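You operate a simulated robot arm through the tools that you are given. There is no shell and no other tool. Be economical: measure what you need, move in short steps, check, and stop when the job is done.

The job below is to be done with a simulated two-armed robot. You get a single attempt, and the scene is never put back.

Task
Take the lid off the black steel tin and lay it down on the top of the right table.

The check looks at the end state, three seconds after you hand in, the way a careful person would. Anything else that was tipped, shoved, dropped, spilled or broken makes it a failure. Lids that push on must go on centred and level and be pressed home; caps that screw on are set level and turned clockwise until they are tight.

Robot
Two 7-joint arms with two-finger parallel grippers on one trunk, on a base that drives. Base frame: it is fixed to the floor where the robot stands at the start and does not move with it; the origin is under the middle of the robot, x ahead of it, y to its left, z up; the surface under the hand at the start is at about z = 880. Lengths are in mm, angles in degrees, forces in N, time in s.
The left shoulder is at the start at [60, 143, 926], the right one opposite. With the tool pointing down near the work surface each hand reaches from about 300 to 720 mm from the robot's upright axis, wherever it stands, measured 20 degrees to its own side. Payload 1.57 kg a hand.
The TCP of each hand is the grasp point between the finger pads, 30 mm short of the fingertips. In the tool frame z runs along the fingers and y along their closing line. The gripper opens to 110 mm. The fingers are 24 mm wide and 12 mm thick; the gripper's body (48 by 112 mm) begins 78 mm behind the TCP.
Orientation is that of the tool frame in the base frame, as a unit quaternion [x, y, z, w]. With the fingers straight down and closing along the base's y, the tool's x points along the base's -x, its y along +y and its z along -z.

Tools
- The arms move only by the tool servo_tool. It takes "left_motion", "right_motion" or both (then of equal length, played together; a hand with none holds still); each is a list of rows, each a list of 7 numbers: the shift along the base's x, y, z in mm, then the turn, a rotation vector about the base's x, y, z in degrees, then the gripper command, from -1 (fully open) to 1 (shut), values between in proportion. In form: [[x, y, z, rx, ry, rz, jaw], ...]. A call has 1 to 12 rows; each row shifts and turns the commanded pose from where the row before left it. Rows are played at 5 a second. More than 50 mm and 8.6 degrees between two rows, or a gripper value outside its range, and nothing of the call is played. Where a pose cannot be reached the arm comes as near as it can. A force on the tool above 40 N (or 10 N above the force at the start of the call, whichever is more), or a blocked arm, ends the call early, and 0.2 s more pass. Each finger travels about 45 mm/s and halts on what it meets, pressing with about 40 N; the grip force reading is that of the motor and also rises with nothing between the fingers. The clock runs only during rows and for 0.2 s after the last one: add rows that do not move to give the fingers time. The reply holds the time, the measured pose of the TCP, the force on the tool along the base axes, the opening and the grip force, in the units named above and with some noise, with the torque about the TCP (base axes, N m) and any sound that the robot's microphone picked up.
- Cameras (640 x 400 px; columns grow to the right, rows downward): "scene" is now at [46, -30, 1541.4]; the picture's right is [-0.39, -0.92, 0.00], its down [-0.66, 0.28, -0.70] and it looks along [0.64, -0.27, -0.72] (base axes); focal length 287 px, centre (320, 200). "left" rides on the left gripper at [70, -16, -141] in its tool frame; the picture's right is [0.23, 0.97, 0.00], its down [-0.86, 0.20, -0.48] and it looks along [-0.47, 0.11, 0.88] (tool axes); focal length 222 px, centre (320, 200). "right" rides on the right gripper at [70, 16, -141] in its tool frame; the picture's right is [-0.23, 0.97, 0.00], its down [-0.86, -0.20, -0.48] and it looks along [-0.47, -0.11, 0.88] (tool axes); focal length 222 px, centre (320, 200). There is no depth. A picture from a camera that has moved, and an enlarged one, comes with that camera's place and axes in the base frame and with its lens.
- grab_frame(camera): a new picture of that camera. No time passes.
- raise_lower(by): slides the trunk up (or, below 0, down) by that many mm; the arms and the scene camera ride with it, the base frame stays. It gives what a move gives, with no picture.
- steer(legs): drives the robot by 1 to 6 legs, each [ahead, left, turn to the left] in mm, mm and degrees, along the robot's own axes; the way and the turn of a leg run together, so that a leg with both is an arc; at most 1500 mm and 180 degrees a leg. The arms and the cameras ride along, it lands a little off, and it stops where it bumps. It gives what a move gives.
- head_to(pan, tilt): turns the head with the scene camera to pan (to the left, within 86 degrees either way) and tilt (down, from -29 to 69), counted from straight ahead of the robot. It gives what a move gives.
- inspect(camera, box): a new picture of the part [left, top, right, bottom] of that camera's present view, enlarged. No time passes.
- close_job(): hands the job in; it is judged then, once.

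Work in short steps. Places have to be worked out from the pictures, the camera data and where the tool is seen: move nearer, look again, correct. Check each grasp and each placing, and mend what went wrong. You have 120 turns and 108 pictures in all, those below and enlarged ones among them. Open the grippers and draw the arms clear of the work before you hand the job in, unless the task says otherwise; then end with one line.

The tools are called as name(argument=value, ...) on one line, values as JSON. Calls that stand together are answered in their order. servo_tool: Moves the arms, as the interface text tells. Its arguments: {"type":"object","properties":{"left_motion":{"type":"array","items":{"type":"array","items":{"type":"number"}}},"right_motion":{"type":"array","items":{"type":"array","items":{"type":"number"}}}},"required":[]} The other tools are called the same way: raise_lower (by) slides the trunk up or down; steer (legs) drives the base; head_to (pan, tilt) turns the head that bears the scene camera; grab_frame (camera) takes a picture; inspect (camera, box) takes an enlarged picture of a part of a camera's view; close_job () hands the job in.

At the start:

```text
time_s: 0.0
left_tool_pos: [460.4, 36.3, 1000.1]
left_orientation: [0.001, 1.0, 0.001, 0.0]
left_wrist_force: [0.5, -0.5, 0.8]
left_wrist_torque: [0.01, 0.0, 0.0]
left_opening: 110.1
left_finger_force: 0.1
right_tool_pos: [462.3, -293.6, 999.9]
right_orientation: [0.0, 1.0, 0.0, 0.001]
right_wrist_force: [1.1, 0.1, -0.2]
right_wrist_torque: [0.01, -0.01, -0.01]
right_opening: 110.0
right_finger_force: 0.0
trunk travel left (down, up): [-525.0, 65.0]
robot x, y, heading: [-0.2, -0.5, -0.2]
head pan, tilt: [-23.0, 46.0]
```

scene: 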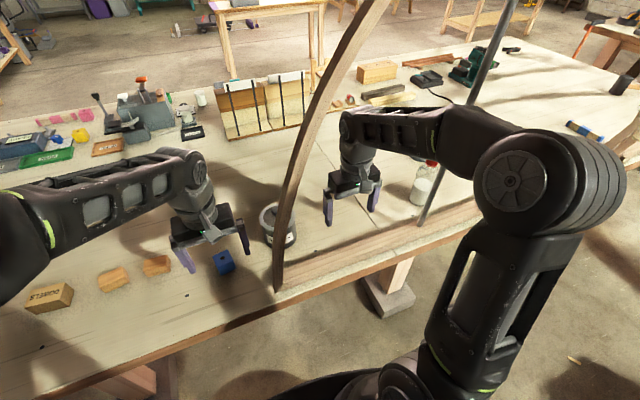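
right: 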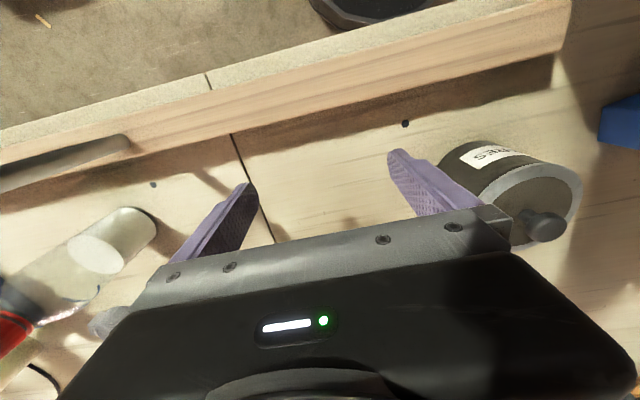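
left: 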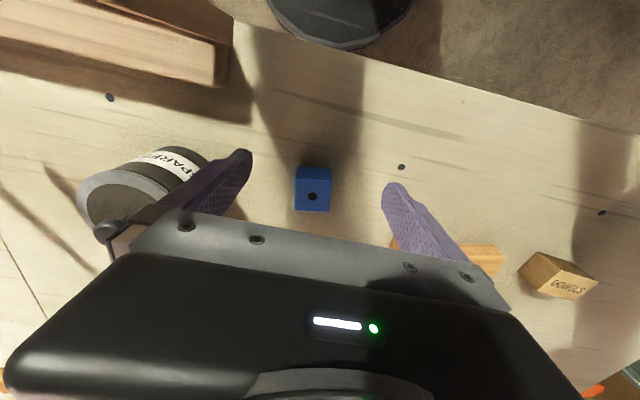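

I'll inspect the scene around the tin and the table on the right first.

inspect(camera="scene", box=[220, 120, 480, 300])

head_to(pan=-50, tilt=40)

grab_frame(camera="scene")

```text
2.22 times, centred on (350, 210) of scene
camera zoom: at [46.0, -30.0, 1541.4], right [-0.39, -0.92, 0.0], down [-0.66, 0.28, -0.7], along [0.64, -0.27, -0.72], focal length 638 px, centre (253, 178)
```

zoom: 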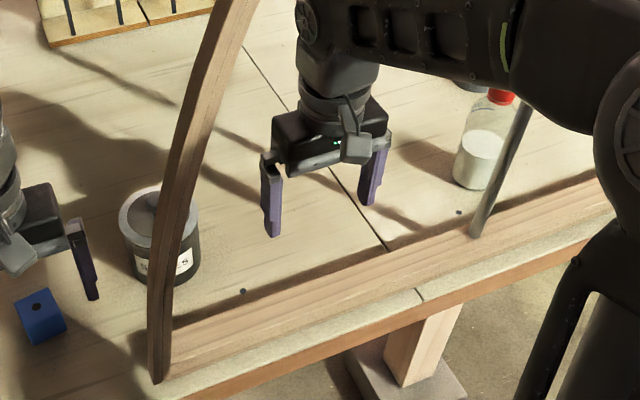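

```text
time_s: 0.9
left_tool_pos: [459.8, 37.0, 1000.2]
left_orientation: [0.0, 1.0, 0.0, 0.001]
left_wrist_force: [0.6, -0.1, 0.0]
left_wrist_torque: [0.02, -0.01, -0.02]
left_opening: 109.6
left_finger_force: 0.1
right_tool_pos: [462.7, -292.3, 999.7]
right_orientation: [0.001, 1.0, 0.0, 0.0]
right_wrist_force: [0.0, -0.3, -1.0]
right_wrist_torque: [0.0, 0.0, 0.0]
right_opening: 109.8
right_finger_force: 0.1
trunk travel left (down, up): [-525.0, 65.0]
robot x, y, heading: [-1.4, 3.0, -0.1]
head pan, tilt: [-50.0, 40.0]
```

```text
103 pictures are left
camera scene: at [26.6, -63.6, 1550.0], right [-0.77, -0.64, 0.0], down [-0.41, 0.49, -0.77], along [0.49, -0.59, -0.64], focal length 287 px, centre (320, 200)
```

scene: 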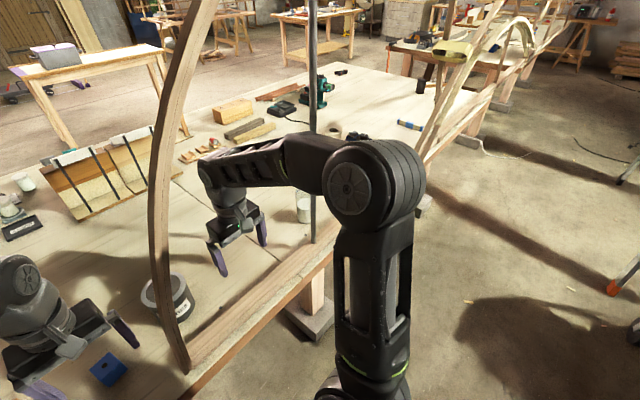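

The tin seems to be near (545,-125), the seam of the two tables near y≈-392, with an arch and a pole in the plane x≈390. I'll look closer at the lid with both hand cameras.

inspect(camera="right", box=[400, 100, 640, 250])

inspect(camera="left", box=[40, 100, 280, 250])

head_to(pan=-14, tilt=50)

grab_frame(camera="scene")

```text
2.67 times, centred on (520, 175) of right
camera zoom: at [393.1, -277.2, 1140.7], right [0.23, 0.97, 0.0], down [0.86, -0.2, 0.48], along [0.47, -0.11, -0.88], focal length 592 px, centre (-213, 267)
```

zoom: 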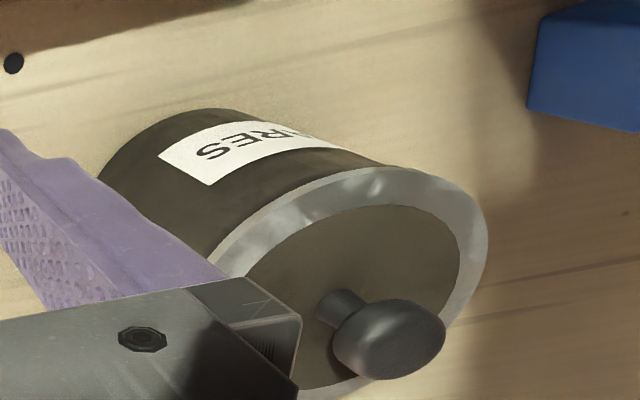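

```text
2.67 times, centred on (160, 175) of left
camera zoom: at [389.6, 21.2, 1141.2], right [-0.23, 0.97, 0.0], down [0.86, 0.2, 0.48], along [0.47, 0.11, -0.88], focal length 592 px, centre (747, 267)
```

zoom: 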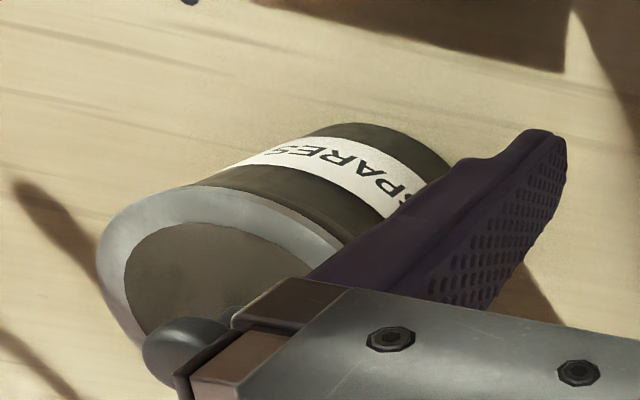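

```text
time_s: 1.9
left_tool_pos: [459.7, 36.3, 998.7]
left_orientation: [0.0, 1.0, -0.001, 0.001]
left_wrist_force: [0.0, -0.8, -0.6]
left_wrist_torque: [0.01, -0.05, 0.03]
left_opening: 110.1
left_finger_force: 0.0
right_tool_pos: [462.8, -292.7, 1000.0]
right_orientation: [0.0, 1.0, 0.0, 0.0]
right_wrist_force: [0.3, -0.2, 0.0]
right_wrist_torque: [0.02, 0.02, -0.01]
right_opening: 110.1
right_finger_force: 0.2
trunk travel left (down, up): [-525.0, 65.0]
robot x, y, heading: [-2.1, 1.2, 0.0]
head pan, tilt: [-14.0, 50.0]
```

```text
100 pictures are left
camera scene: at [46.6, -17.3, 1535.8], right [-0.24, -0.97, 0.0], down [-0.74, 0.19, -0.64], along [0.62, -0.16, -0.77], focal length 287 px, centre (320, 200)
```

scene: 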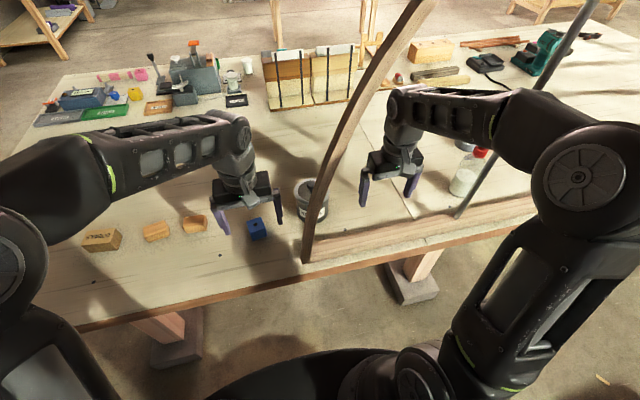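

Triangulating the two hand views puts the knob at about (540,-122,990), with the lid top at about z 970. I raise the right hand and move part of the way over, keeping the forearm clear of the arch.

servo_tool(right_motion=[[0, 0, 40, 0, 0, 0, -1], [10, 0, 40, 0, 0, 0, -1], [30, 20, 0, 0, 0, 0, -1], [30, 30, 0, 0, 0, 0, -1], [8, 35, 0, 0, 0, 0, -1], [0, 0, 0, 0, 0, 0, -1]])

grab_frame(camera="scene")

grab_frame(camera="right")

```text
time_s: 3.3
left_tool_pos: [458.6, 35.8, 1000.3]
left_orientation: [0.001, 1.0, 0.001, 0.0]
left_wrist_force: [0.6, 0.1, 0.6]
left_wrist_torque: [0.0, 0.01, 0.0]
left_opening: 109.9
left_finger_force: 0.1
right_tool_pos: [539.2, -210.0, 1079.8]
right_orientation: [0.001, 1.0, 0.001, 0.0]
right_wrist_force: [-0.1, 1.0, 0.0]
right_wrist_torque: [0.01, -0.06, 0.01]
right_opening: 110.1
right_finger_force: 0.1
trunk travel left (down, up): [-525.0, 65.0]
robot x, y, heading: [0.8, -2.5, 0.1]
head pan, tilt: [-14.0, 50.0]
```

```text
99 pictures are left
camera scene: at [46.2, -19.6, 1535.6], right [-0.24, -0.97, 0.0], down [-0.74, 0.19, -0.64], along [0.62, -0.15, -0.77], focal length 287 px, centre (320, 200)
```

scene: 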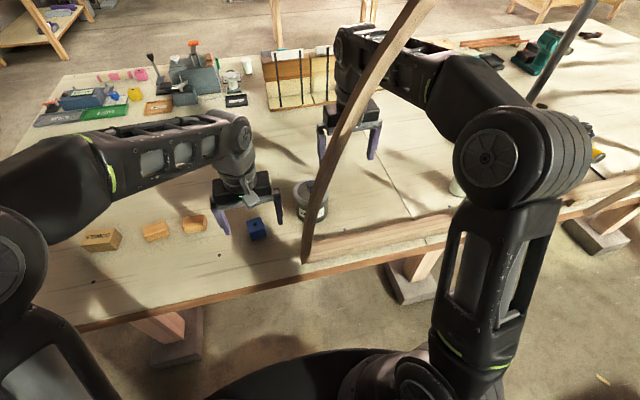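

```text
98 pictures are left
camera right: at [469.2, -194.9, 1220.8], right [0.23, 0.97, 0.0], down [0.85, -0.2, 0.48], along [0.47, -0.11, -0.88], focal length 222 px, centre (320, 200)
```

right: 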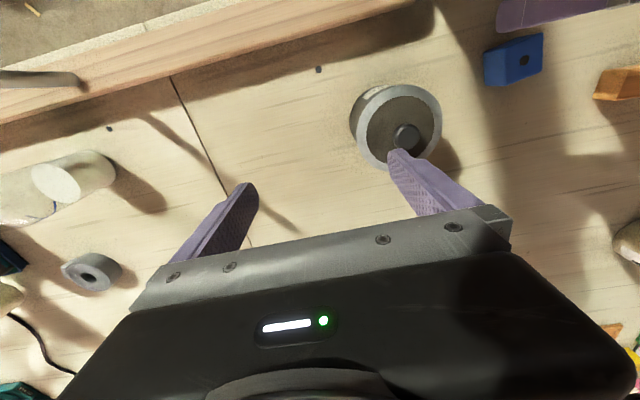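

From this view the knob is at about (541,-122). The arch leans right higher up, so I lower to z≈1045 first and approach at the lower height in small steps.

servo_tool(right_motion=[[0, 0, -33, 0, 0, 0, -1], [0, 25, 0, 0, 0, 0, -1], [0, 20, 0, 0, 0, 0, -1], [0, 0, 0, 0, 0, 0, -1]])

grab_frame(camera="scene")

grab_frame(camera="left")

```text
time_s: 4.3
left_tool_pos: [459.9, 28.8, 999.4]
left_orientation: [0.001, 1.0, 0.003, -0.001]
left_wrist_force: [-0.4, 0.1, -0.9]
left_wrist_torque: [-0.02, 0.0, -0.01]
left_opening: 110.1
left_finger_force: 0.0
right_tool_pos: [539.2, -175.4, 1044.1]
right_orientation: [0.003, 1.0, 0.003, 0.0]
right_wrist_force: [0.2, 0.2, -0.2]
right_wrist_torque: [0.02, -0.03, 0.02]
right_opening: 110.2
right_finger_force: 0.1
trunk travel left (down, up): [-525.0, 65.0]
robot x, y, heading: [-1.6, -0.4, 0.3]
head pan, tilt: [-14.0, 50.0]
```

```text
97 pictures are left
camera scene: at [46.4, -29.0, 1535.5], right [-0.24, -0.97, -0.01], down [-0.74, 0.19, -0.64], along [0.62, -0.15, -0.77], focal length 287 px, centre (320, 200)
```

scene: 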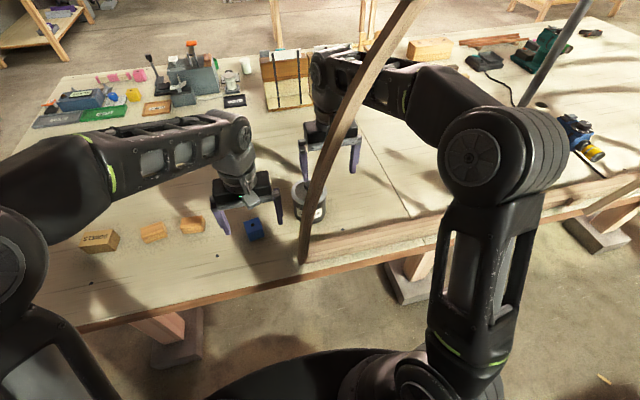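

```text
96 pictures are left
camera left: at [389.5, 11.9, 1141.1], right [-0.23, 0.97, 0.01], down [0.86, 0.19, 0.48], along [0.47, 0.11, -0.88], focal length 222 px, centre (320, 200)
```

left: 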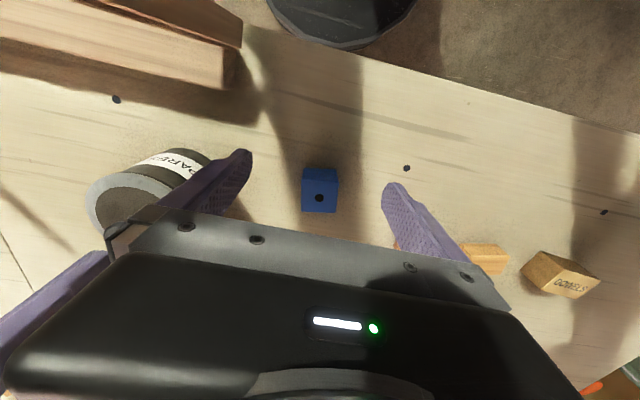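

The base yielded about 8 mm to the right and the hand lags about 10 mm, so the forearm is probably touching the arch. I back away right away.

servo_tool(right_motion=[[0, -25, 0, 0, 0, 0, -1], [0, -30, 0, 0, 0, 0, -1], [0, 0, 0, 0, 0, 0, -1]])

grab_frame(camera="scene")

```text
time_s: 5.1
left_tool_pos: [460.1, 38.2, 1000.3]
left_orientation: [0.0, 1.0, 0.0, 0.0]
left_wrist_force: [1.1, 0.5, -0.4]
left_wrist_torque: [-0.01, 0.0, 0.01]
left_opening: 110.1
left_finger_force: 0.0
right_tool_pos: [540.2, -218.6, 1046.6]
right_orientation: [-0.001, 1.0, 0.0, 0.0]
right_wrist_force: [-0.1, 1.4, -0.1]
right_wrist_torque: [-0.01, 0.0, 0.01]
right_opening: 110.1
right_finger_force: 0.1
trunk travel left (down, up): [-525.0, 65.0]
robot x, y, heading: [-1.6, 0.3, -0.1]
head pan, tilt: [-14.0, 50.0]
```

```text
95 pictures are left
camera scene: at [46.7, -16.0, 1536.0], right [-0.24, -0.97, 0.0], down [-0.74, 0.18, -0.64], along [0.62, -0.16, -0.77], focal length 287 px, centre (320, 200)
```

scene: 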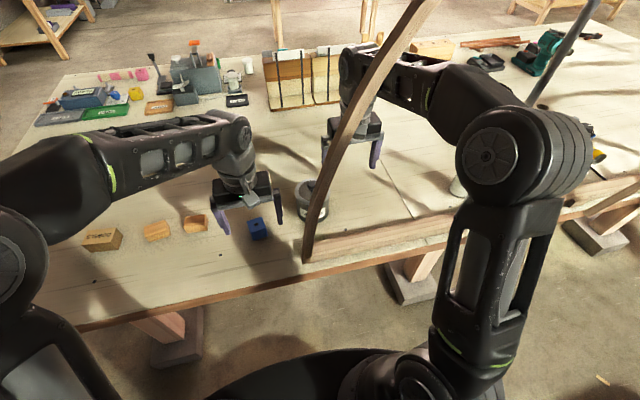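

The contact was the arch: base and left hand sprang back, and the arch looks unmoved. The left arm can reach the tin from the other side of the arch, so I take the right hand back and bring the left hand partway over, raised.

servo_tool(right_motion=[[0, -25, 0, 0, 0, 0, -1], [-10, -30, 10, 0, 0, 0, -1], [-30, -20, 10, 0, 0, 0, -1], [-40, 0, 15, 0, 0, 0, -1], [0, 0, 0, 0, 0, 0, -1], [0, 0, 0, 0, 0, 0, -1]], left_motion=[[0, 0, 40, 0, 0, 0, -1], [0, 0, 30, 0, 0, 0, -1], [30, 0, 0, 0, 0, 0, -1], [30, -30, 0, 0, 0, 0, -1], [20, -30, 0, 0, 0, 0, -1], [0, 0, 0, 0, 0, 0, -1]])

grab_frame(camera="scene")

grab_frame(camera="left")

```text
time_s: 6.5
left_tool_pos: [526.4, -4.1, 1071.5]
left_orientation: [0.001, 1.0, 0.0, 0.001]
left_wrist_force: [-0.1, -0.9, -0.6]
left_wrist_torque: [0.01, 0.0, 0.0]
left_opening: 110.0
left_finger_force: 0.0
left hand out of reach, approached as far as the arm can: row 5
right_tool_pos: [459.6, -295.4, 1082.0]
right_orientation: [0.0, 1.0, -0.001, 0.0]
right_wrist_force: [-0.4, -0.3, 0.9]
right_wrist_torque: [0.04, 0.04, -0.01]
right_opening: 110.2
right_finger_force: 0.0
trunk travel left (down, up): [-525.0, 65.0]
robot x, y, heading: [0.0, 2.5, 0.1]
head pan, tilt: [-14.0, 50.0]
```

```text
94 pictures are left
camera scene: at [46.4, -17.8, 1535.8], right [-0.24, -0.97, 0.0], down [-0.74, 0.19, -0.64], along [0.62, -0.16, -0.77], focal length 287 px, centre (320, 200)
```

scene: 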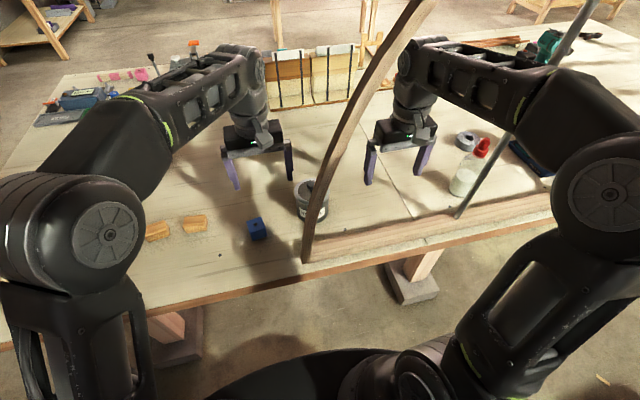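

```text
93 pictures are left
camera left: at [456.2, -20.5, 1213.0], right [-0.23, 0.97, 0.0], down [0.85, 0.2, 0.48], along [0.47, 0.11, -0.88], focal length 222 px, centre (320, 200)
```

left: 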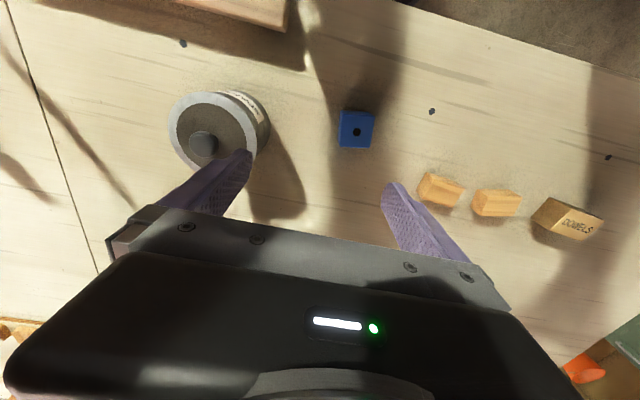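

The left arm is near its reach limit here. Turning the robot about 15° to the right, with a small shift, gives it reach and angles its forearm away from the arch; first I tuck the right hand into the middle of the opening.

servo_tool(right_motion=[[-20, 20, 0, 0, 0, 0, -1], [-30, 20, 0, 0, 0, 0, -1], [-20, 20, 0, 0, 0, 0, -1], [0, 0, 0, 0, 0, 0, -1]])

steer(legs=[[43, 11, -15]])

grab_frame(camera="scene")

grab_frame(camera="left")

```text
time_s: 7.5
left_tool_pos: [526.1, -3.0, 1071.6]
left_orientation: [0.0, 1.0, -0.001, 0.001]
left_wrist_force: [0.3, -1.2, 0.6]
left_wrist_torque: [-0.01, 0.0, 0.0]
left_opening: 110.0
left_finger_force: 0.0
right_tool_pos: [389.4, -234.9, 1078.9]
right_orientation: [0.001, 1.0, 0.0, 0.0]
right_wrist_force: [0.2, 0.1, 0.2]
right_wrist_torque: [-0.01, -0.03, 0.01]
right_opening: 110.1
right_finger_force: 0.1
trunk travel left (down, up): [-525.0, 65.0]
robot x, y, heading: [0.1, -0.5, 0.1]
head pan, tilt: [-14.0, 50.0]
```

```text
time_s: 8.8
left_tool_pos: [552.4, -137.9, 1070.8]
left_orientation: [0.133, 0.991, -0.001, 0.0]
left_wrist_force: [-0.1, -0.1, 0.0]
left_wrist_torque: [0.02, 0.04, 0.0]
left_opening: 109.9
left_finger_force: 0.0
right_tool_pos: [358.1, -323.6, 1078.8]
right_orientation: [0.134, 0.991, 0.001, 0.0]
right_wrist_force: [-0.5, 0.7, 0.2]
right_wrist_torque: [0.0, -0.03, 0.0]
right_opening: 109.8
right_finger_force: 0.0
trunk travel left (down, up): [-525.0, 65.0]
robot x, y, heading: [47.5, 4.4, -15.0]
head pan, tilt: [-14.0, 50.0]
```

```text
92 pictures are left
camera scene: at [85.2, -23.7, 1535.8], right [-0.49, -0.87, 0.0], down [-0.67, 0.38, -0.64], along [0.56, -0.31, -0.77], focal length 287 px, centre (320, 200)
```

scene: 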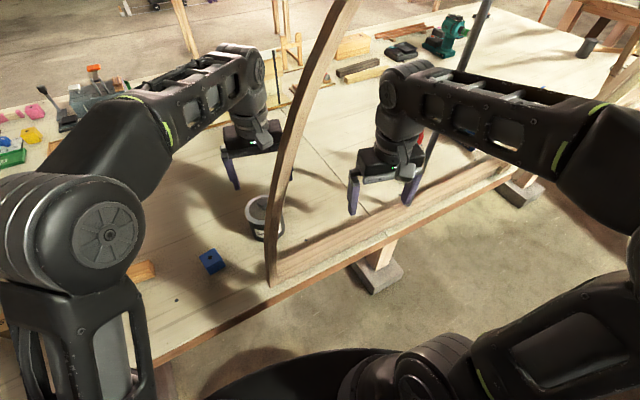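

```text
91 pictures are left
camera left: at [479.9, -135.3, 1212.7], right [0.04, 1.0, 0.0], down [0.88, -0.03, 0.48], along [0.48, -0.02, -0.88], focal length 222 px, centre (320, 200)
```

left: 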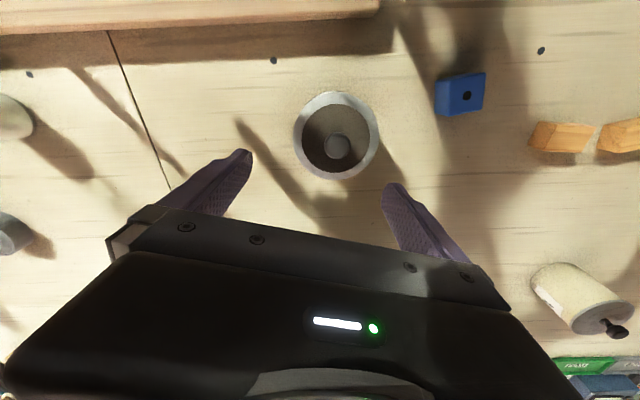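

The left hand is now almost over the knob, which reads (540,-121). I correct and descend to about z 1015.

servo_tool(left_motion=[[-12, 17, 0, 0, 0, 0, -1], [0, 0, -30, 0, 0, 0, -1], [0, 0, -26, 0, 0, 0, -1], [0, 0, 0, 0, 0, 0, -1]])

grab_frame(camera="left")

grab_frame(camera="scene")

```text
time_s: 9.8
left_tool_pos: [540.2, -119.9, 1015.4]
left_orientation: [0.134, 0.991, -0.001, 0.001]
left_wrist_force: [0.5, -0.2, 0.2]
left_wrist_torque: [0.01, -0.03, 0.04]
left_opening: 110.1
left_finger_force: 0.1
right_tool_pos: [358.7, -323.9, 1079.7]
right_orientation: [0.134, 0.991, -0.001, 0.0]
right_wrist_force: [-1.4, 0.2, 0.5]
right_wrist_torque: [0.0, -0.01, -0.01]
right_opening: 110.2
right_finger_force: 0.1
trunk travel left (down, up): [-525.0, 65.0]
robot x, y, heading: [41.5, 5.1, -15.5]
head pan, tilt: [-14.0, 50.0]
```

```text
90 pictures are left
camera left: at [467.0, -116.5, 1156.7], right [0.04, 1.0, 0.0], down [0.88, -0.03, 0.48], along [0.48, -0.02, -0.88], focal length 222 px, centre (320, 200)
```

left: 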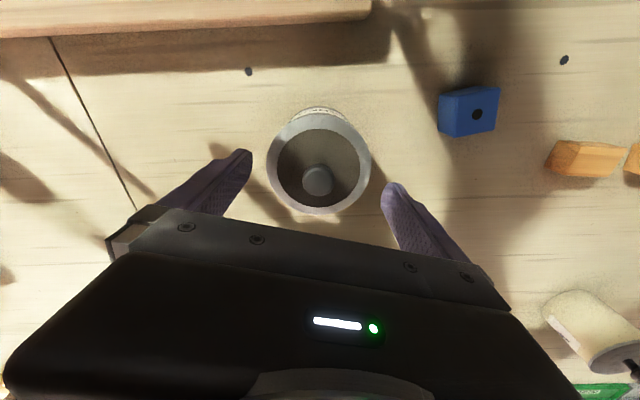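

```text
89 pictures are left
camera scene: at [84.8, -23.4, 1535.8], right [-0.49, -0.87, 0.0], down [-0.67, 0.38, -0.64], along [0.56, -0.32, -0.77], focal length 287 px, centre (320, 200)
```

scene: 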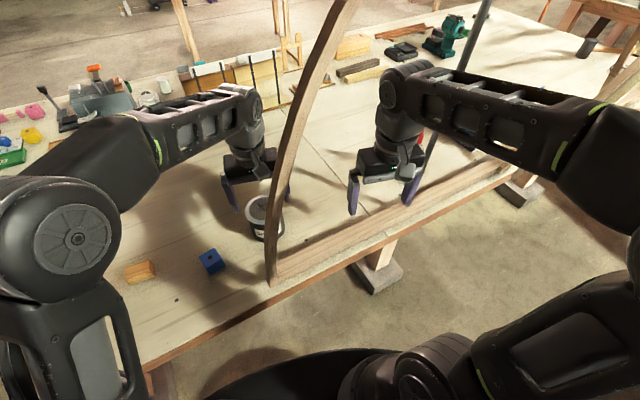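

The knob centre reads (539,-121,990), so the hand is centred. I go down 10 mm more and close on the knob.

servo_tool(left_motion=[[0, -1, -5, 0, 0, 0, -1], [0, 0, -5, 0, 0, 0, -1], [0, 0, 0, 0, 0, 0, 1], [0, 0, 0, 0, 0, 0, 1], [0, 0, 0, 0, 0, 0, 1], [0, 0, 0, 0, 0, 0, 1], [0, 0, 0, 0, 0, 0, 1], [0, 0, 0, 0, 0, 0, 1]])

grab_frame(camera="left")

```text
time_s: 11.6
left_tool_pos: [538.9, -120.6, 1006.9]
left_orientation: [0.133, 0.991, -0.001, 0.001]
left_wrist_force: [-0.6, 0.9, 0.9]
left_wrist_torque: [0.02, -0.01, 0.02]
left_opening: 24.5
left_finger_force: 22.7
right_tool_pos: [356.9, -324.0, 1079.1]
right_orientation: [0.134, 0.991, 0.0, -0.001]
right_wrist_force: [-1.0, 0.5, 0.5]
right_wrist_torque: [0.03, -0.01, -0.01]
right_opening: 110.1
right_finger_force: 0.1
trunk travel left (down, up): [-525.0, 65.0]
robot x, y, heading: [43.1, 4.8, -15.3]
head pan, tilt: [-14.0, 50.0]
```

```text
88 pictures are left
camera left: at [467.5, -118.2, 1147.3], right [0.04, 1.0, 0.0], down [0.88, -0.03, 0.48], along [0.48, -0.02, -0.88], focal length 222 px, centre (320, 200)
```

left: 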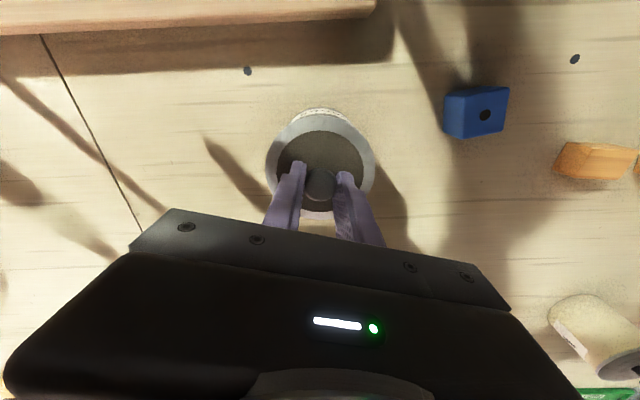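

The knob is held at 24.5 mm opening. I lift slowly and watch whether the lid separates.

servo_tool(left_motion=[[0, 0, 3, 0, 0, 0, 1], [0, 0, 4, 0, 0, 0, 1], [0, 0, 5, 0, 0, 0, 1], [0, 0, 0, 0, 0, 0, 1]])

inspect(camera="left", box=[220, 80, 420, 240])

inspect(camera="scene", box=[190, 130, 350, 270])

```text
time_s: 12.6
left_tool_pos: [539.3, -122.2, 1019.9]
left_orientation: [0.134, 0.991, 0.0, 0.001]
left_wrist_force: [0.0, -0.5, -1.9]
left_wrist_torque: [0.0, 0.0, 0.0]
left_opening: 23.9
left_finger_force: 36.1
right_tool_pos: [358.1, -324.2, 1079.8]
right_orientation: [0.133, 0.991, 0.0, 0.001]
right_wrist_force: [-1.0, -0.8, 0.9]
right_wrist_torque: [0.01, -0.03, -0.01]
right_opening: 109.9
right_finger_force: 0.0
trunk travel left (down, up): [-525.0, 65.0]
robot x, y, heading: [44.4, 6.3, -15.1]
head pan, tilt: [-14.0, 50.0]
```

```text
2.50 times, centred on (320, 160) of left
camera zoom: at [467.4, -119.2, 1159.5], right [0.04, 1.0, 0.0], down [0.88, -0.03, 0.48], along [0.48, -0.02, -0.88], focal length 555 px, centre (320, 300)
```

zoom: 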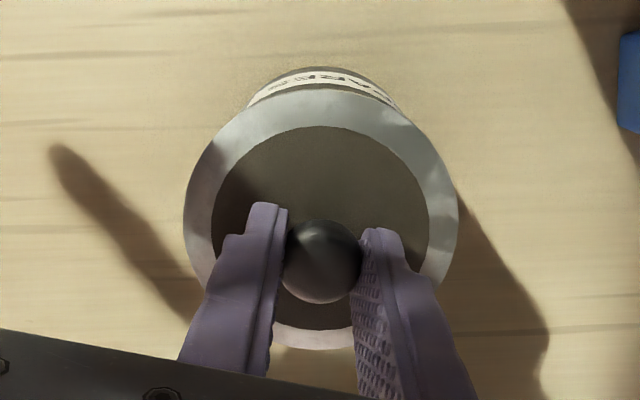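

```text
2.86 times, centred on (270, 200) of scene
camera zoom: at [84.9, -23.4, 1535.8], right [-0.49, -0.87, 0.0], down [-0.67, 0.38, -0.64], along [0.56, -0.32, -0.77], focal length 820 px, centre (463, 200)
```

zoom: 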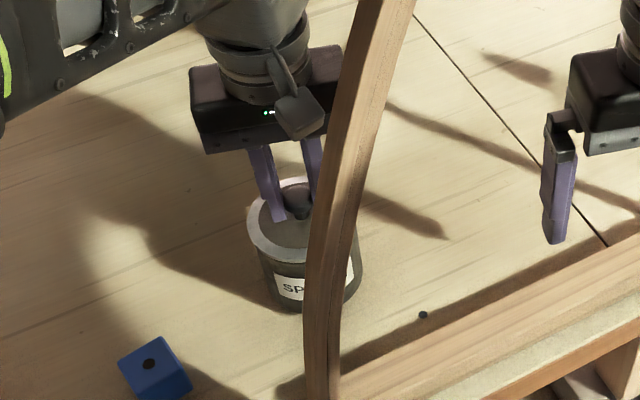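

The load is about 1.9 N and the lid appears to be coming free. I lift another 40 mm and check.

servo_tool(left_motion=[[0, 0, 6, 0, 0, 0, 1], [0, 0, 12, 0, 0, 0, 1], [0, 0, 22, 0, 0, 0, 1], [0, 0, 0, 0, 0, 0, 1]])

inspect(camera="left", box=[220, 80, 420, 240])

inspect(camera="scene", box=[190, 130, 350, 270])

```text
time_s: 13.6
left_tool_pos: [539.2, -123.5, 1060.0]
left_orientation: [0.134, 0.991, 0.0, 0.001]
left_wrist_force: [0.2, 0.2, -2.1]
left_wrist_torque: [0.01, 0.02, -0.02]
left_opening: 23.5
left_finger_force: 36.0
right_tool_pos: [358.2, -324.4, 1080.3]
right_orientation: [0.134, 0.991, 0.0, 0.0]
right_wrist_force: [0.0, 0.6, -0.4]
right_wrist_torque: [0.04, 0.01, 0.01]
right_opening: 110.0
right_finger_force: 0.1
trunk travel left (down, up): [-525.0, 65.0]
robot x, y, heading: [44.1, 1.9, -15.2]
head pan, tilt: [-14.0, 50.0]
```

```text
2.50 times, centred on (320, 160) of left
camera zoom: at [467.3, -120.4, 1201.7], right [0.04, 1.0, 0.0], down [0.88, -0.03, 0.48], along [0.48, -0.02, -0.88], focal length 555 px, centre (320, 300)
```

zoom: 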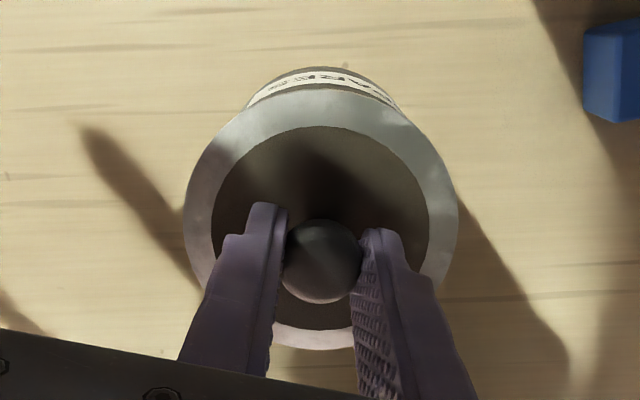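

```text
2.86 times, centred on (270, 200) of scene
camera zoom: at [85.0, -23.5, 1535.8], right [-0.49, -0.87, 0.0], down [-0.67, 0.38, -0.64], along [0.56, -0.32, -0.77], focal length 820 px, centre (463, 200)
```

zoom: 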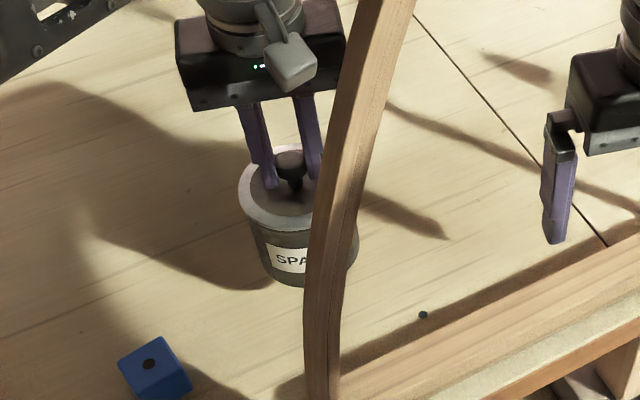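

The whole tin came up with the lid, so the lid is tight. I set the tin back where it stood; then the right hand can hold the body while the left pulls the lid.

servo_tool(left_motion=[[0, 1, -20, 0, 0, 0, 1], [0, 1, -20, 0, 0, 0, 1], [0, 0, -6, 0, 0, 0, 1], [0, 0, -3, 0, 0, 0, 1], [0, 0, -2, 0, 0, 0, 1], [0, 0, -1, 0, 0, 0, 1], [0, 0, 0, 0, 0, 0, 1]])

inspect(camera="scene", box=[190, 130, 350, 270])

```text
time_s: 15.2
left_tool_pos: [538.0, -120.7, 1006.6]
left_orientation: [0.134, 0.991, 0.0, 0.001]
left_wrist_force: [0.5, -0.2, -0.2]
left_wrist_torque: [-0.02, 0.02, -0.01]
left_opening: 23.4
left_finger_force: 36.5
right_tool_pos: [357.7, -323.7, 1079.6]
right_orientation: [0.134, 0.991, 0.0, 0.001]
right_wrist_force: [0.2, 0.2, -0.4]
right_wrist_torque: [0.01, -0.01, -0.01]
right_opening: 109.9
right_finger_force: 0.0
trunk travel left (down, up): [-525.0, 65.0]
robot x, y, heading: [45.6, 5.1, -15.1]
head pan, tilt: [-14.0, 50.0]
```

```text
2.86 times, centred on (270, 200) of scene
camera zoom: at [84.8, -23.3, 1535.9], right [-0.49, -0.87, 0.0], down [-0.67, 0.38, -0.64], along [0.56, -0.32, -0.77], focal length 820 px, centre (463, 200)
```

zoom: 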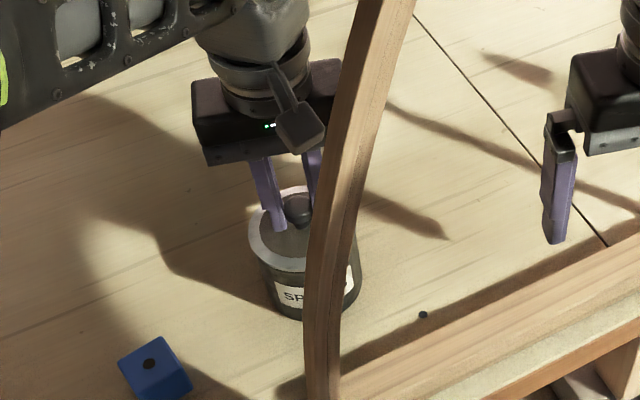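

The tin is back down with no load on the wrist. I release the knob and raise the left hand, while the right hand moves forward over free table for a sideways approach.

servo_tool(left_motion=[[0, 0, 0, 0, 0, 0, 0.1], [0, 0, 0, 0, 0, 0, 0.1], [0, 0, 0, 0, 0, 0, 0.1], [0, 0, 20, 0, 0, 0, 0.1], [0, 0, 40, 0, 0, 0, 0.1], [0, 0, 40, 0, 0, 0, 0.1], [0, 0, 0, 0, 0, 0, 0.1]], right_motion=[[0, 0, 0, 0, 0, 0, -1], [0, 0, 0, 0, 0, 0, -1], [0, 0, 0, 0, 0, 0, -1], [40, 0, 0, 0, 0, 0, -1], [40, 0, 0, 0, 0, 0, -1], [40, -10, 0, 0, 0, 0, -1], [0, 0, 0, 0, 0, 0, -1]])

grab_frame(camera="left")

grab_frame(camera="scene")

```text
time_s: 16.8
left_tool_pos: [536.8, -121.2, 1088.3]
left_orientation: [0.134, 0.991, 0.0, 0.001]
left_wrist_force: [-0.5, -1.6, -0.3]
left_wrist_torque: [0.0, -0.03, 0.0]
left_opening: 49.3
left_finger_force: 0.1
left hand out of reach, approached as far as the arm can: row 6
right_tool_pos: [479.5, -333.8, 1077.1]
right_orientation: [0.133, 0.991, 0.0, 0.0]
right_wrist_force: [0.3, 0.4, 0.2]
right_wrist_torque: [0.0, -0.06, -0.02]
right_opening: 109.9
right_finger_force: 0.1
trunk travel left (down, up): [-525.0, 65.0]
robot x, y, heading: [47.5, 5.6, -15.2]
head pan, tilt: [-14.0, 50.0]
```

```text
82 pictures are left
camera left: at [464.4, -117.9, 1229.6], right [0.04, 1.0, 0.0], down [0.88, -0.03, 0.48], along [0.48, -0.02, -0.88], focal length 222 px, centre (320, 200)
```

left: 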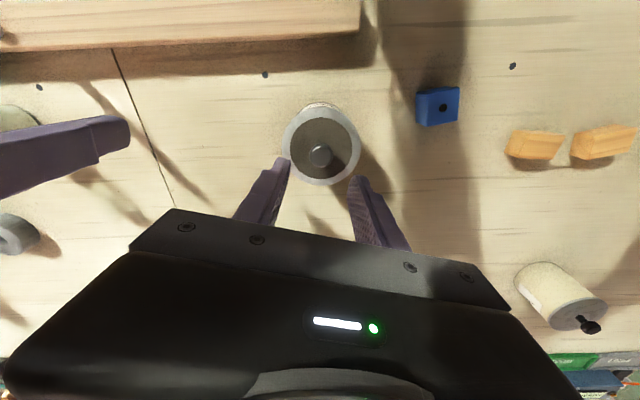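

```text
81 pictures are left
camera scene: at [83.8, -23.2, 1535.9], right [-0.49, -0.87, 0.0], down [-0.67, 0.38, -0.64], along [0.56, -0.32, -0.77], focal length 287 px, centre (320, 200)
```

scene: 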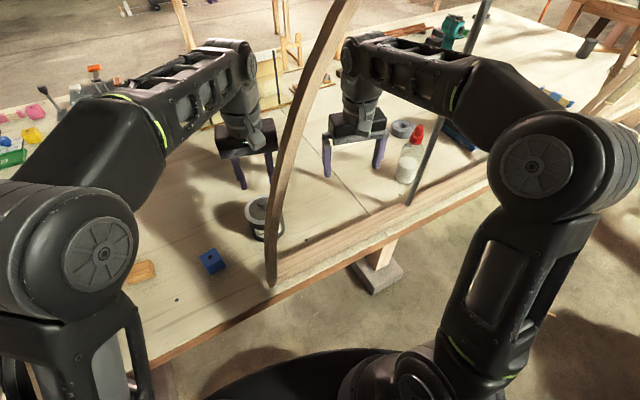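

Tin is unmoved with the lid on. Now I yaw the right hand by −90° in place so it can afterwards tip toward the tin with its camera on top.

servo_tool(right_motion=[[0, 0, 0, 0, 0, -8.2, -1], [0, 0, 0, 0, 0, -8.2, -1], [0, 0, 0, 0, 0, -8.2, -1], [0, 0, 0, 0, 0, -8.2, -1], [0, 0, 0, 0, 0, -8.2, -1], [0, 0, 0, 0, 0, -8.2, -1], [0, 0, 0, 0, 0, -8.2, -1], [0, 0, 0, 0, 0, -8.2, -1], [0, 0, 0, 0, 0, -8.2, -1], [0, 0, 0, 0, 0, -8.2, -1], [0, 0, 0, 0, 0, -8, -1], [0, 0, 0, 0, 0, 0, -1]])

grab_frame(camera="scene")

```text
time_s: 19.4
left_tool_pos: [537.7, -121.3, 1087.2]
left_orientation: [0.133, 0.991, 0.0, 0.001]
left_wrist_force: [0.5, 0.3, 0.7]
left_wrist_torque: [0.01, -0.02, 0.0]
left_opening: 49.8
left_finger_force: 0.1
right_tool_pos: [478.7, -332.7, 1078.2]
right_orientation: [0.796, 0.605, 0.0, 0.0]
right_wrist_force: [0.2, 0.2, 0.0]
right_wrist_torque: [0.02, 0.0, 0.01]
right_opening: 110.3
right_finger_force: 0.0
trunk travel left (down, up): [-525.0, 65.0]
robot x, y, heading: [47.5, 4.9, -15.4]
head pan, tilt: [-14.0, 50.0]
```

```text
80 pictures are left
camera scene: at [84.8, -23.3, 1535.8], right [-0.49, -0.87, 0.0], down [-0.67, 0.38, -0.64], along [0.56, -0.32, -0.77], focal length 287 px, centre (320, 200)
```

scene: 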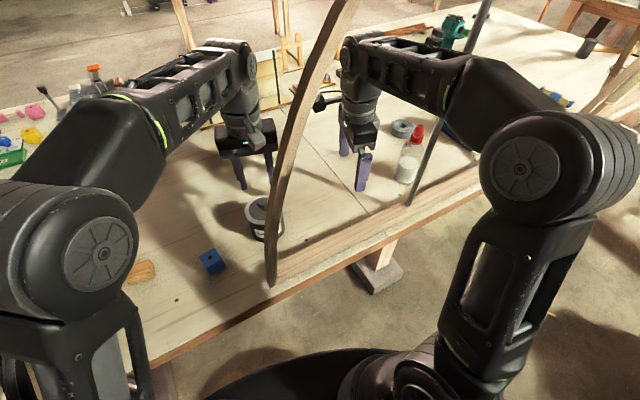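

The yaw is done (hand facing about 74.5°). Now I pitch it 62° toward the tin while moving the TCP left, so the wrist stays roughly in place and away from the pole.

servo_tool(right_motion=[[4, 14, 0, 7.5, -2.08, 0, -1], [4, 14, 0, 7.5, -2.08, 0, -1], [4, 14, 0, 7.5, -2.08, 0, -1], [4, 14, 0, 7.5, -2.08, 0, -1], [0, 0, 0, 0, 0, 0, -1]])

grab_frame(camera="scene")

```text
time_s: 20.6
left_tool_pos: [537.4, -120.7, 1087.8]
left_orientation: [0.133, 0.991, 0.0, 0.001]
left_wrist_force: [-0.1, -0.3, 0.0]
left_wrist_torque: [0.01, -0.02, 0.01]
left_opening: 49.4
left_finger_force: 0.0
right_tool_pos: [494.3, -277.8, 1079.3]
right_orientation: [0.766, 0.584, 0.215, -0.162]
right_wrist_force: [0.6, 0.2, -0.2]
right_wrist_torque: [0.02, 0.01, -0.01]
right_opening: 110.1
right_finger_force: 0.0
trunk travel left (down, up): [-525.0, 65.0]
robot x, y, heading: [47.0, 2.8, -15.5]
head pan, tilt: [-14.0, 50.0]
```

```text
79 pictures are left
camera scene: at [84.7, -23.2, 1535.8], right [-0.49, -0.87, 0.0], down [-0.67, 0.38, -0.64], along [0.56, -0.32, -0.77], focal length 287 px, centre (320, 200)
```

scene: 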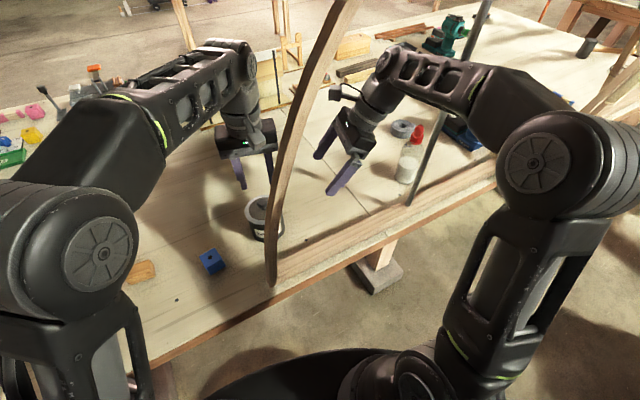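

Clearances look good, so I continue pitching.

servo_tool(right_motion=[[4, 14, 0, 7.5, -2.08, 0, -1], [4, 14, 0, 7.5, -2.08, 0, -1], [4, 14, 0, 7.5, -2.08, 0, -1], [4, 14, 0, 7.5, -2.08, 0, -1], [0, 0, 0, 0, 0, 0, -1]])

grab_frame(camera="scene")

grab_frame(camera="right")

```text
time_s: 21.8
left_tool_pos: [537.6, -121.0, 1087.3]
left_orientation: [0.133, 0.991, 0.0, 0.001]
left_wrist_force: [1.2, -0.6, 0.9]
left_wrist_torque: [0.0, 0.01, -0.02]
left_opening: 49.3
left_finger_force: 0.0
right_tool_pos: [508.5, -221.2, 1080.3]
right_orientation: [0.681, 0.519, 0.412, -0.313]
right_wrist_force: [0.2, 0.8, 0.6]
right_wrist_torque: [-0.02, 0.0, 0.02]
right_opening: 110.0
right_finger_force: 0.0
trunk travel left (down, up): [-525.0, 65.0]
robot x, y, heading: [42.9, 5.0, -15.6]
head pan, tilt: [-14.0, 50.0]
```

```text
78 pictures are left
camera scene: at [84.6, -23.3, 1535.8], right [-0.49, -0.87, 0.0], down [-0.67, 0.38, -0.64], along [0.56, -0.32, -0.77], focal length 287 px, centre (320, 200)
```

scene: 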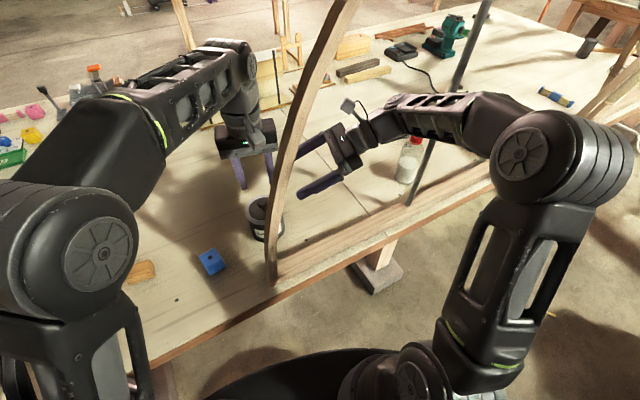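

```text
77 pictures are left
camera right: at [500.1, -315.5, 1206.8], right [0.91, -0.36, -0.2], down [-0.41, -0.74, -0.54], along [0.05, 0.57, -0.82], focal length 222 px, centre (320, 200)
```

right: 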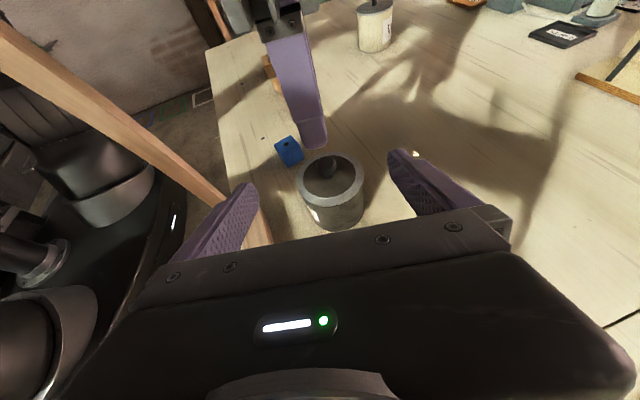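

The tin is nicely framed and its computed place agrees, (540,-121). I shift 3.5 mm sideways and lower to about z 932 at the pulled-back position.

servo_tool(right_motion=[[3.5, -1, -30, 0, 0, 0, -1], [0, 0, -30, 0, 0, 0, -1], [0, 0, -30, 0, 0, 0, -1], [0, 0, -30, 0, 0, 0, -1], [0, 0, -26, 0, 0, 0, -1], [0, 0, 0, 0, 0, 0, -1]])

grab_frame(camera="scene")

grab_frame(camera="right")

```text
time_s: 23.2
left_tool_pos: [537.9, -121.0, 1088.0]
left_orientation: [0.134, 0.991, 0.0, 0.0]
left_wrist_force: [0.3, -0.1, -0.2]
left_wrist_torque: [0.0, -0.02, 0.02]
left_opening: 49.6
left_finger_force: 0.1
right_tool_pos: [512.4, -221.5, 933.4]
right_orientation: [0.681, 0.519, 0.412, -0.313]
right_wrist_force: [0.8, 0.5, 0.6]
right_wrist_torque: [0.02, 0.0, 0.01]
right_opening: 110.0
right_finger_force: 0.0
trunk travel left (down, up): [-525.0, 65.0]
robot x, y, heading: [43.9, 3.2, -15.6]
head pan, tilt: [-14.0, 50.0]
```

```text
76 pictures are left
camera scene: at [84.7, -23.2, 1535.8], right [-0.49, -0.87, 0.0], down [-0.67, 0.38, -0.64], along [0.56, -0.32, -0.77], focal length 287 px, centre (320, 200)
```

scene: 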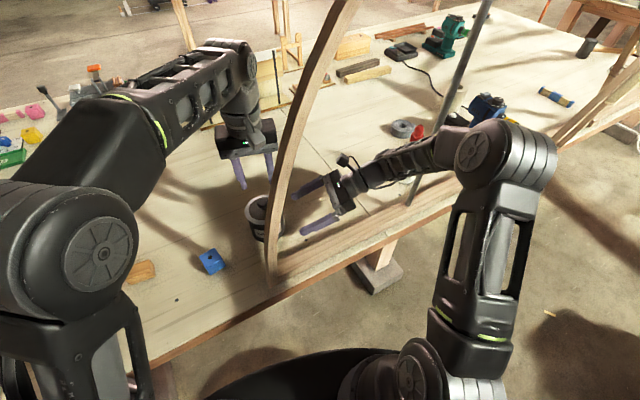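

```text
75 pictures are left
camera right: at [502.4, -315.6, 1060.5], right [0.91, -0.36, -0.2], down [-0.41, -0.74, -0.53], along [0.05, 0.57, -0.82], focal length 222 px, centre (320, 200)
```

right: 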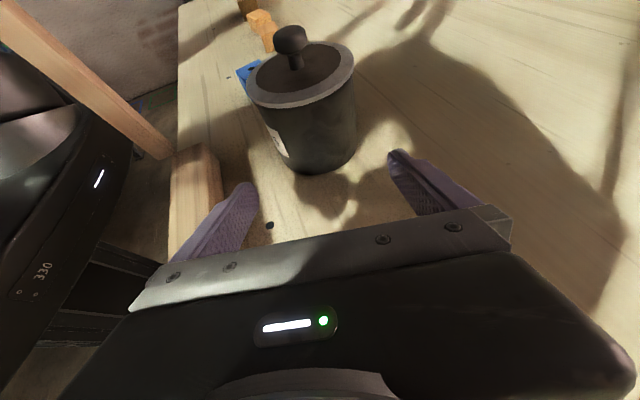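

Alignment checks out (knob still at about (540,-119)), and the base has not been pushed. I advance halfway and look.

servo_tool(right_motion=[[5.3, 19.3, 0, 0, 0, 0, -1], [5.3, 19.3, 0, 0, 0, 0, -1], [4, 14.4, 0, 0, 0, 0, -1], [0, 0, 0, 0, 0, 0, -1]])

grab_frame(camera="right")

grab_frame(camera="left")

```text
time_s: 24.2
left_tool_pos: [537.6, -120.8, 1088.0]
left_orientation: [0.133, 0.991, 0.0, 0.001]
left_wrist_force: [-0.5, 0.4, -0.1]
left_wrist_torque: [0.01, -0.01, 0.0]
left_opening: 49.3
left_finger_force: 0.0
right_tool_pos: [527.1, -170.8, 933.9]
right_orientation: [0.681, 0.519, 0.412, -0.312]
right_wrist_force: [0.0, 0.1, 0.1]
right_wrist_torque: [-0.01, 0.02, 0.0]
right_opening: 109.9
right_finger_force: 0.2
trunk travel left (down, up): [-525.0, 65.0]
robot x, y, heading: [43.3, 4.7, -15.3]
head pan, tilt: [-14.0, 50.0]
```

```text
74 pictures are left
camera right: at [518.3, -264.4, 1060.4], right [0.91, -0.36, -0.2], down [-0.41, -0.74, -0.53], along [0.05, 0.57, -0.82], focal length 222 px, centre (320, 200)
```

right: 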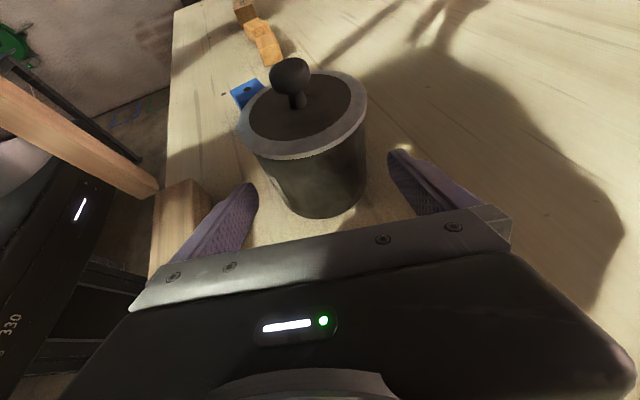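

```text
73 pictures are left
camera left: at [465.2, -118.2, 1228.9], right [0.04, 1.0, 0.0], down [0.88, -0.03, 0.48], along [0.48, -0.02, -0.88], focal length 222 px, centre (320, 200)
```

left: 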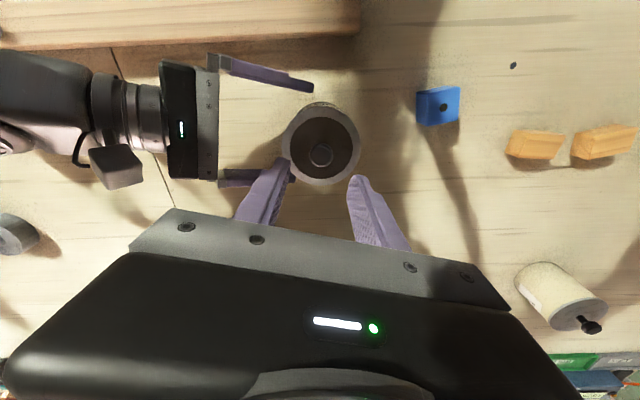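

Lateral alignment is within about 1 mm. I advance the remaining distance around the body, then look before closing.

servo_tool(right_motion=[[4, 15, 0, 0, 0, 0, -1], [4, 15, 0, 0, 0, 0, -1], [4, 15, 0, 0, 0, 0, -1], [0, 0, 0, 0, 0, 0, -1]])

grab_frame(camera="right")

grab_frame(camera="left")

```text
time_s: 25.2
left_tool_pos: [537.7, -120.8, 1087.1]
left_orientation: [0.133, 0.991, 0.0, 0.001]
left_wrist_force: [-0.4, -0.2, 0.3]
left_wrist_torque: [-0.01, -0.03, 0.0]
left_opening: 49.6
left_finger_force: 0.1
right_tool_pos: [540.0, -124.5, 932.8]
right_orientation: [0.681, 0.519, 0.412, -0.312]
right_wrist_force: [0.3, -0.2, 0.0]
right_wrist_torque: [0.0, -0.03, 0.0]
right_opening: 110.1
right_finger_force: 0.1
trunk travel left (down, up): [-525.0, 65.0]
robot x, y, heading: [46.0, 6.5, -15.3]
head pan, tilt: [-14.0, 50.0]
```

```text
72 pictures are left
camera right: at [530.5, -219.6, 1060.6], right [0.91, -0.36, -0.2], down [-0.41, -0.74, -0.53], along [0.05, 0.57, -0.82], focal length 222 px, centre (320, 200)
```

right: 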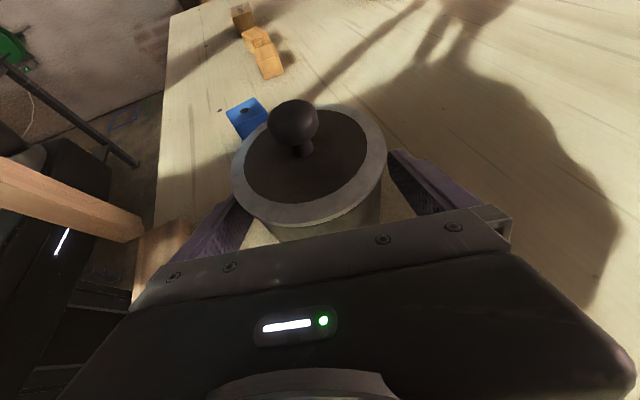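

```text
71 pictures are left
camera left: at [465.2, -118.3, 1228.9], right [0.04, 1.0, 0.0], down [0.88, -0.03, 0.48], along [0.48, -0.02, -0.88], focal length 222 px, centre (320, 200)
```

left: 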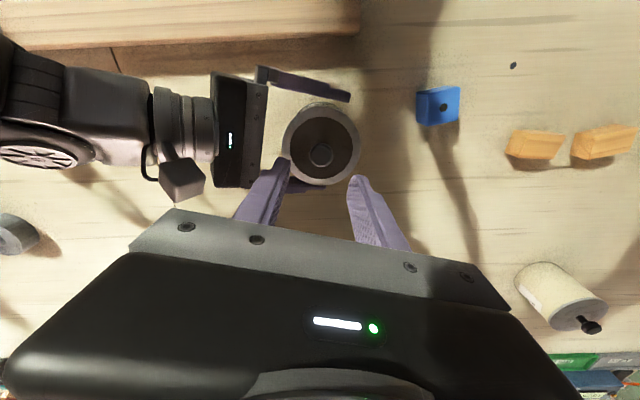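

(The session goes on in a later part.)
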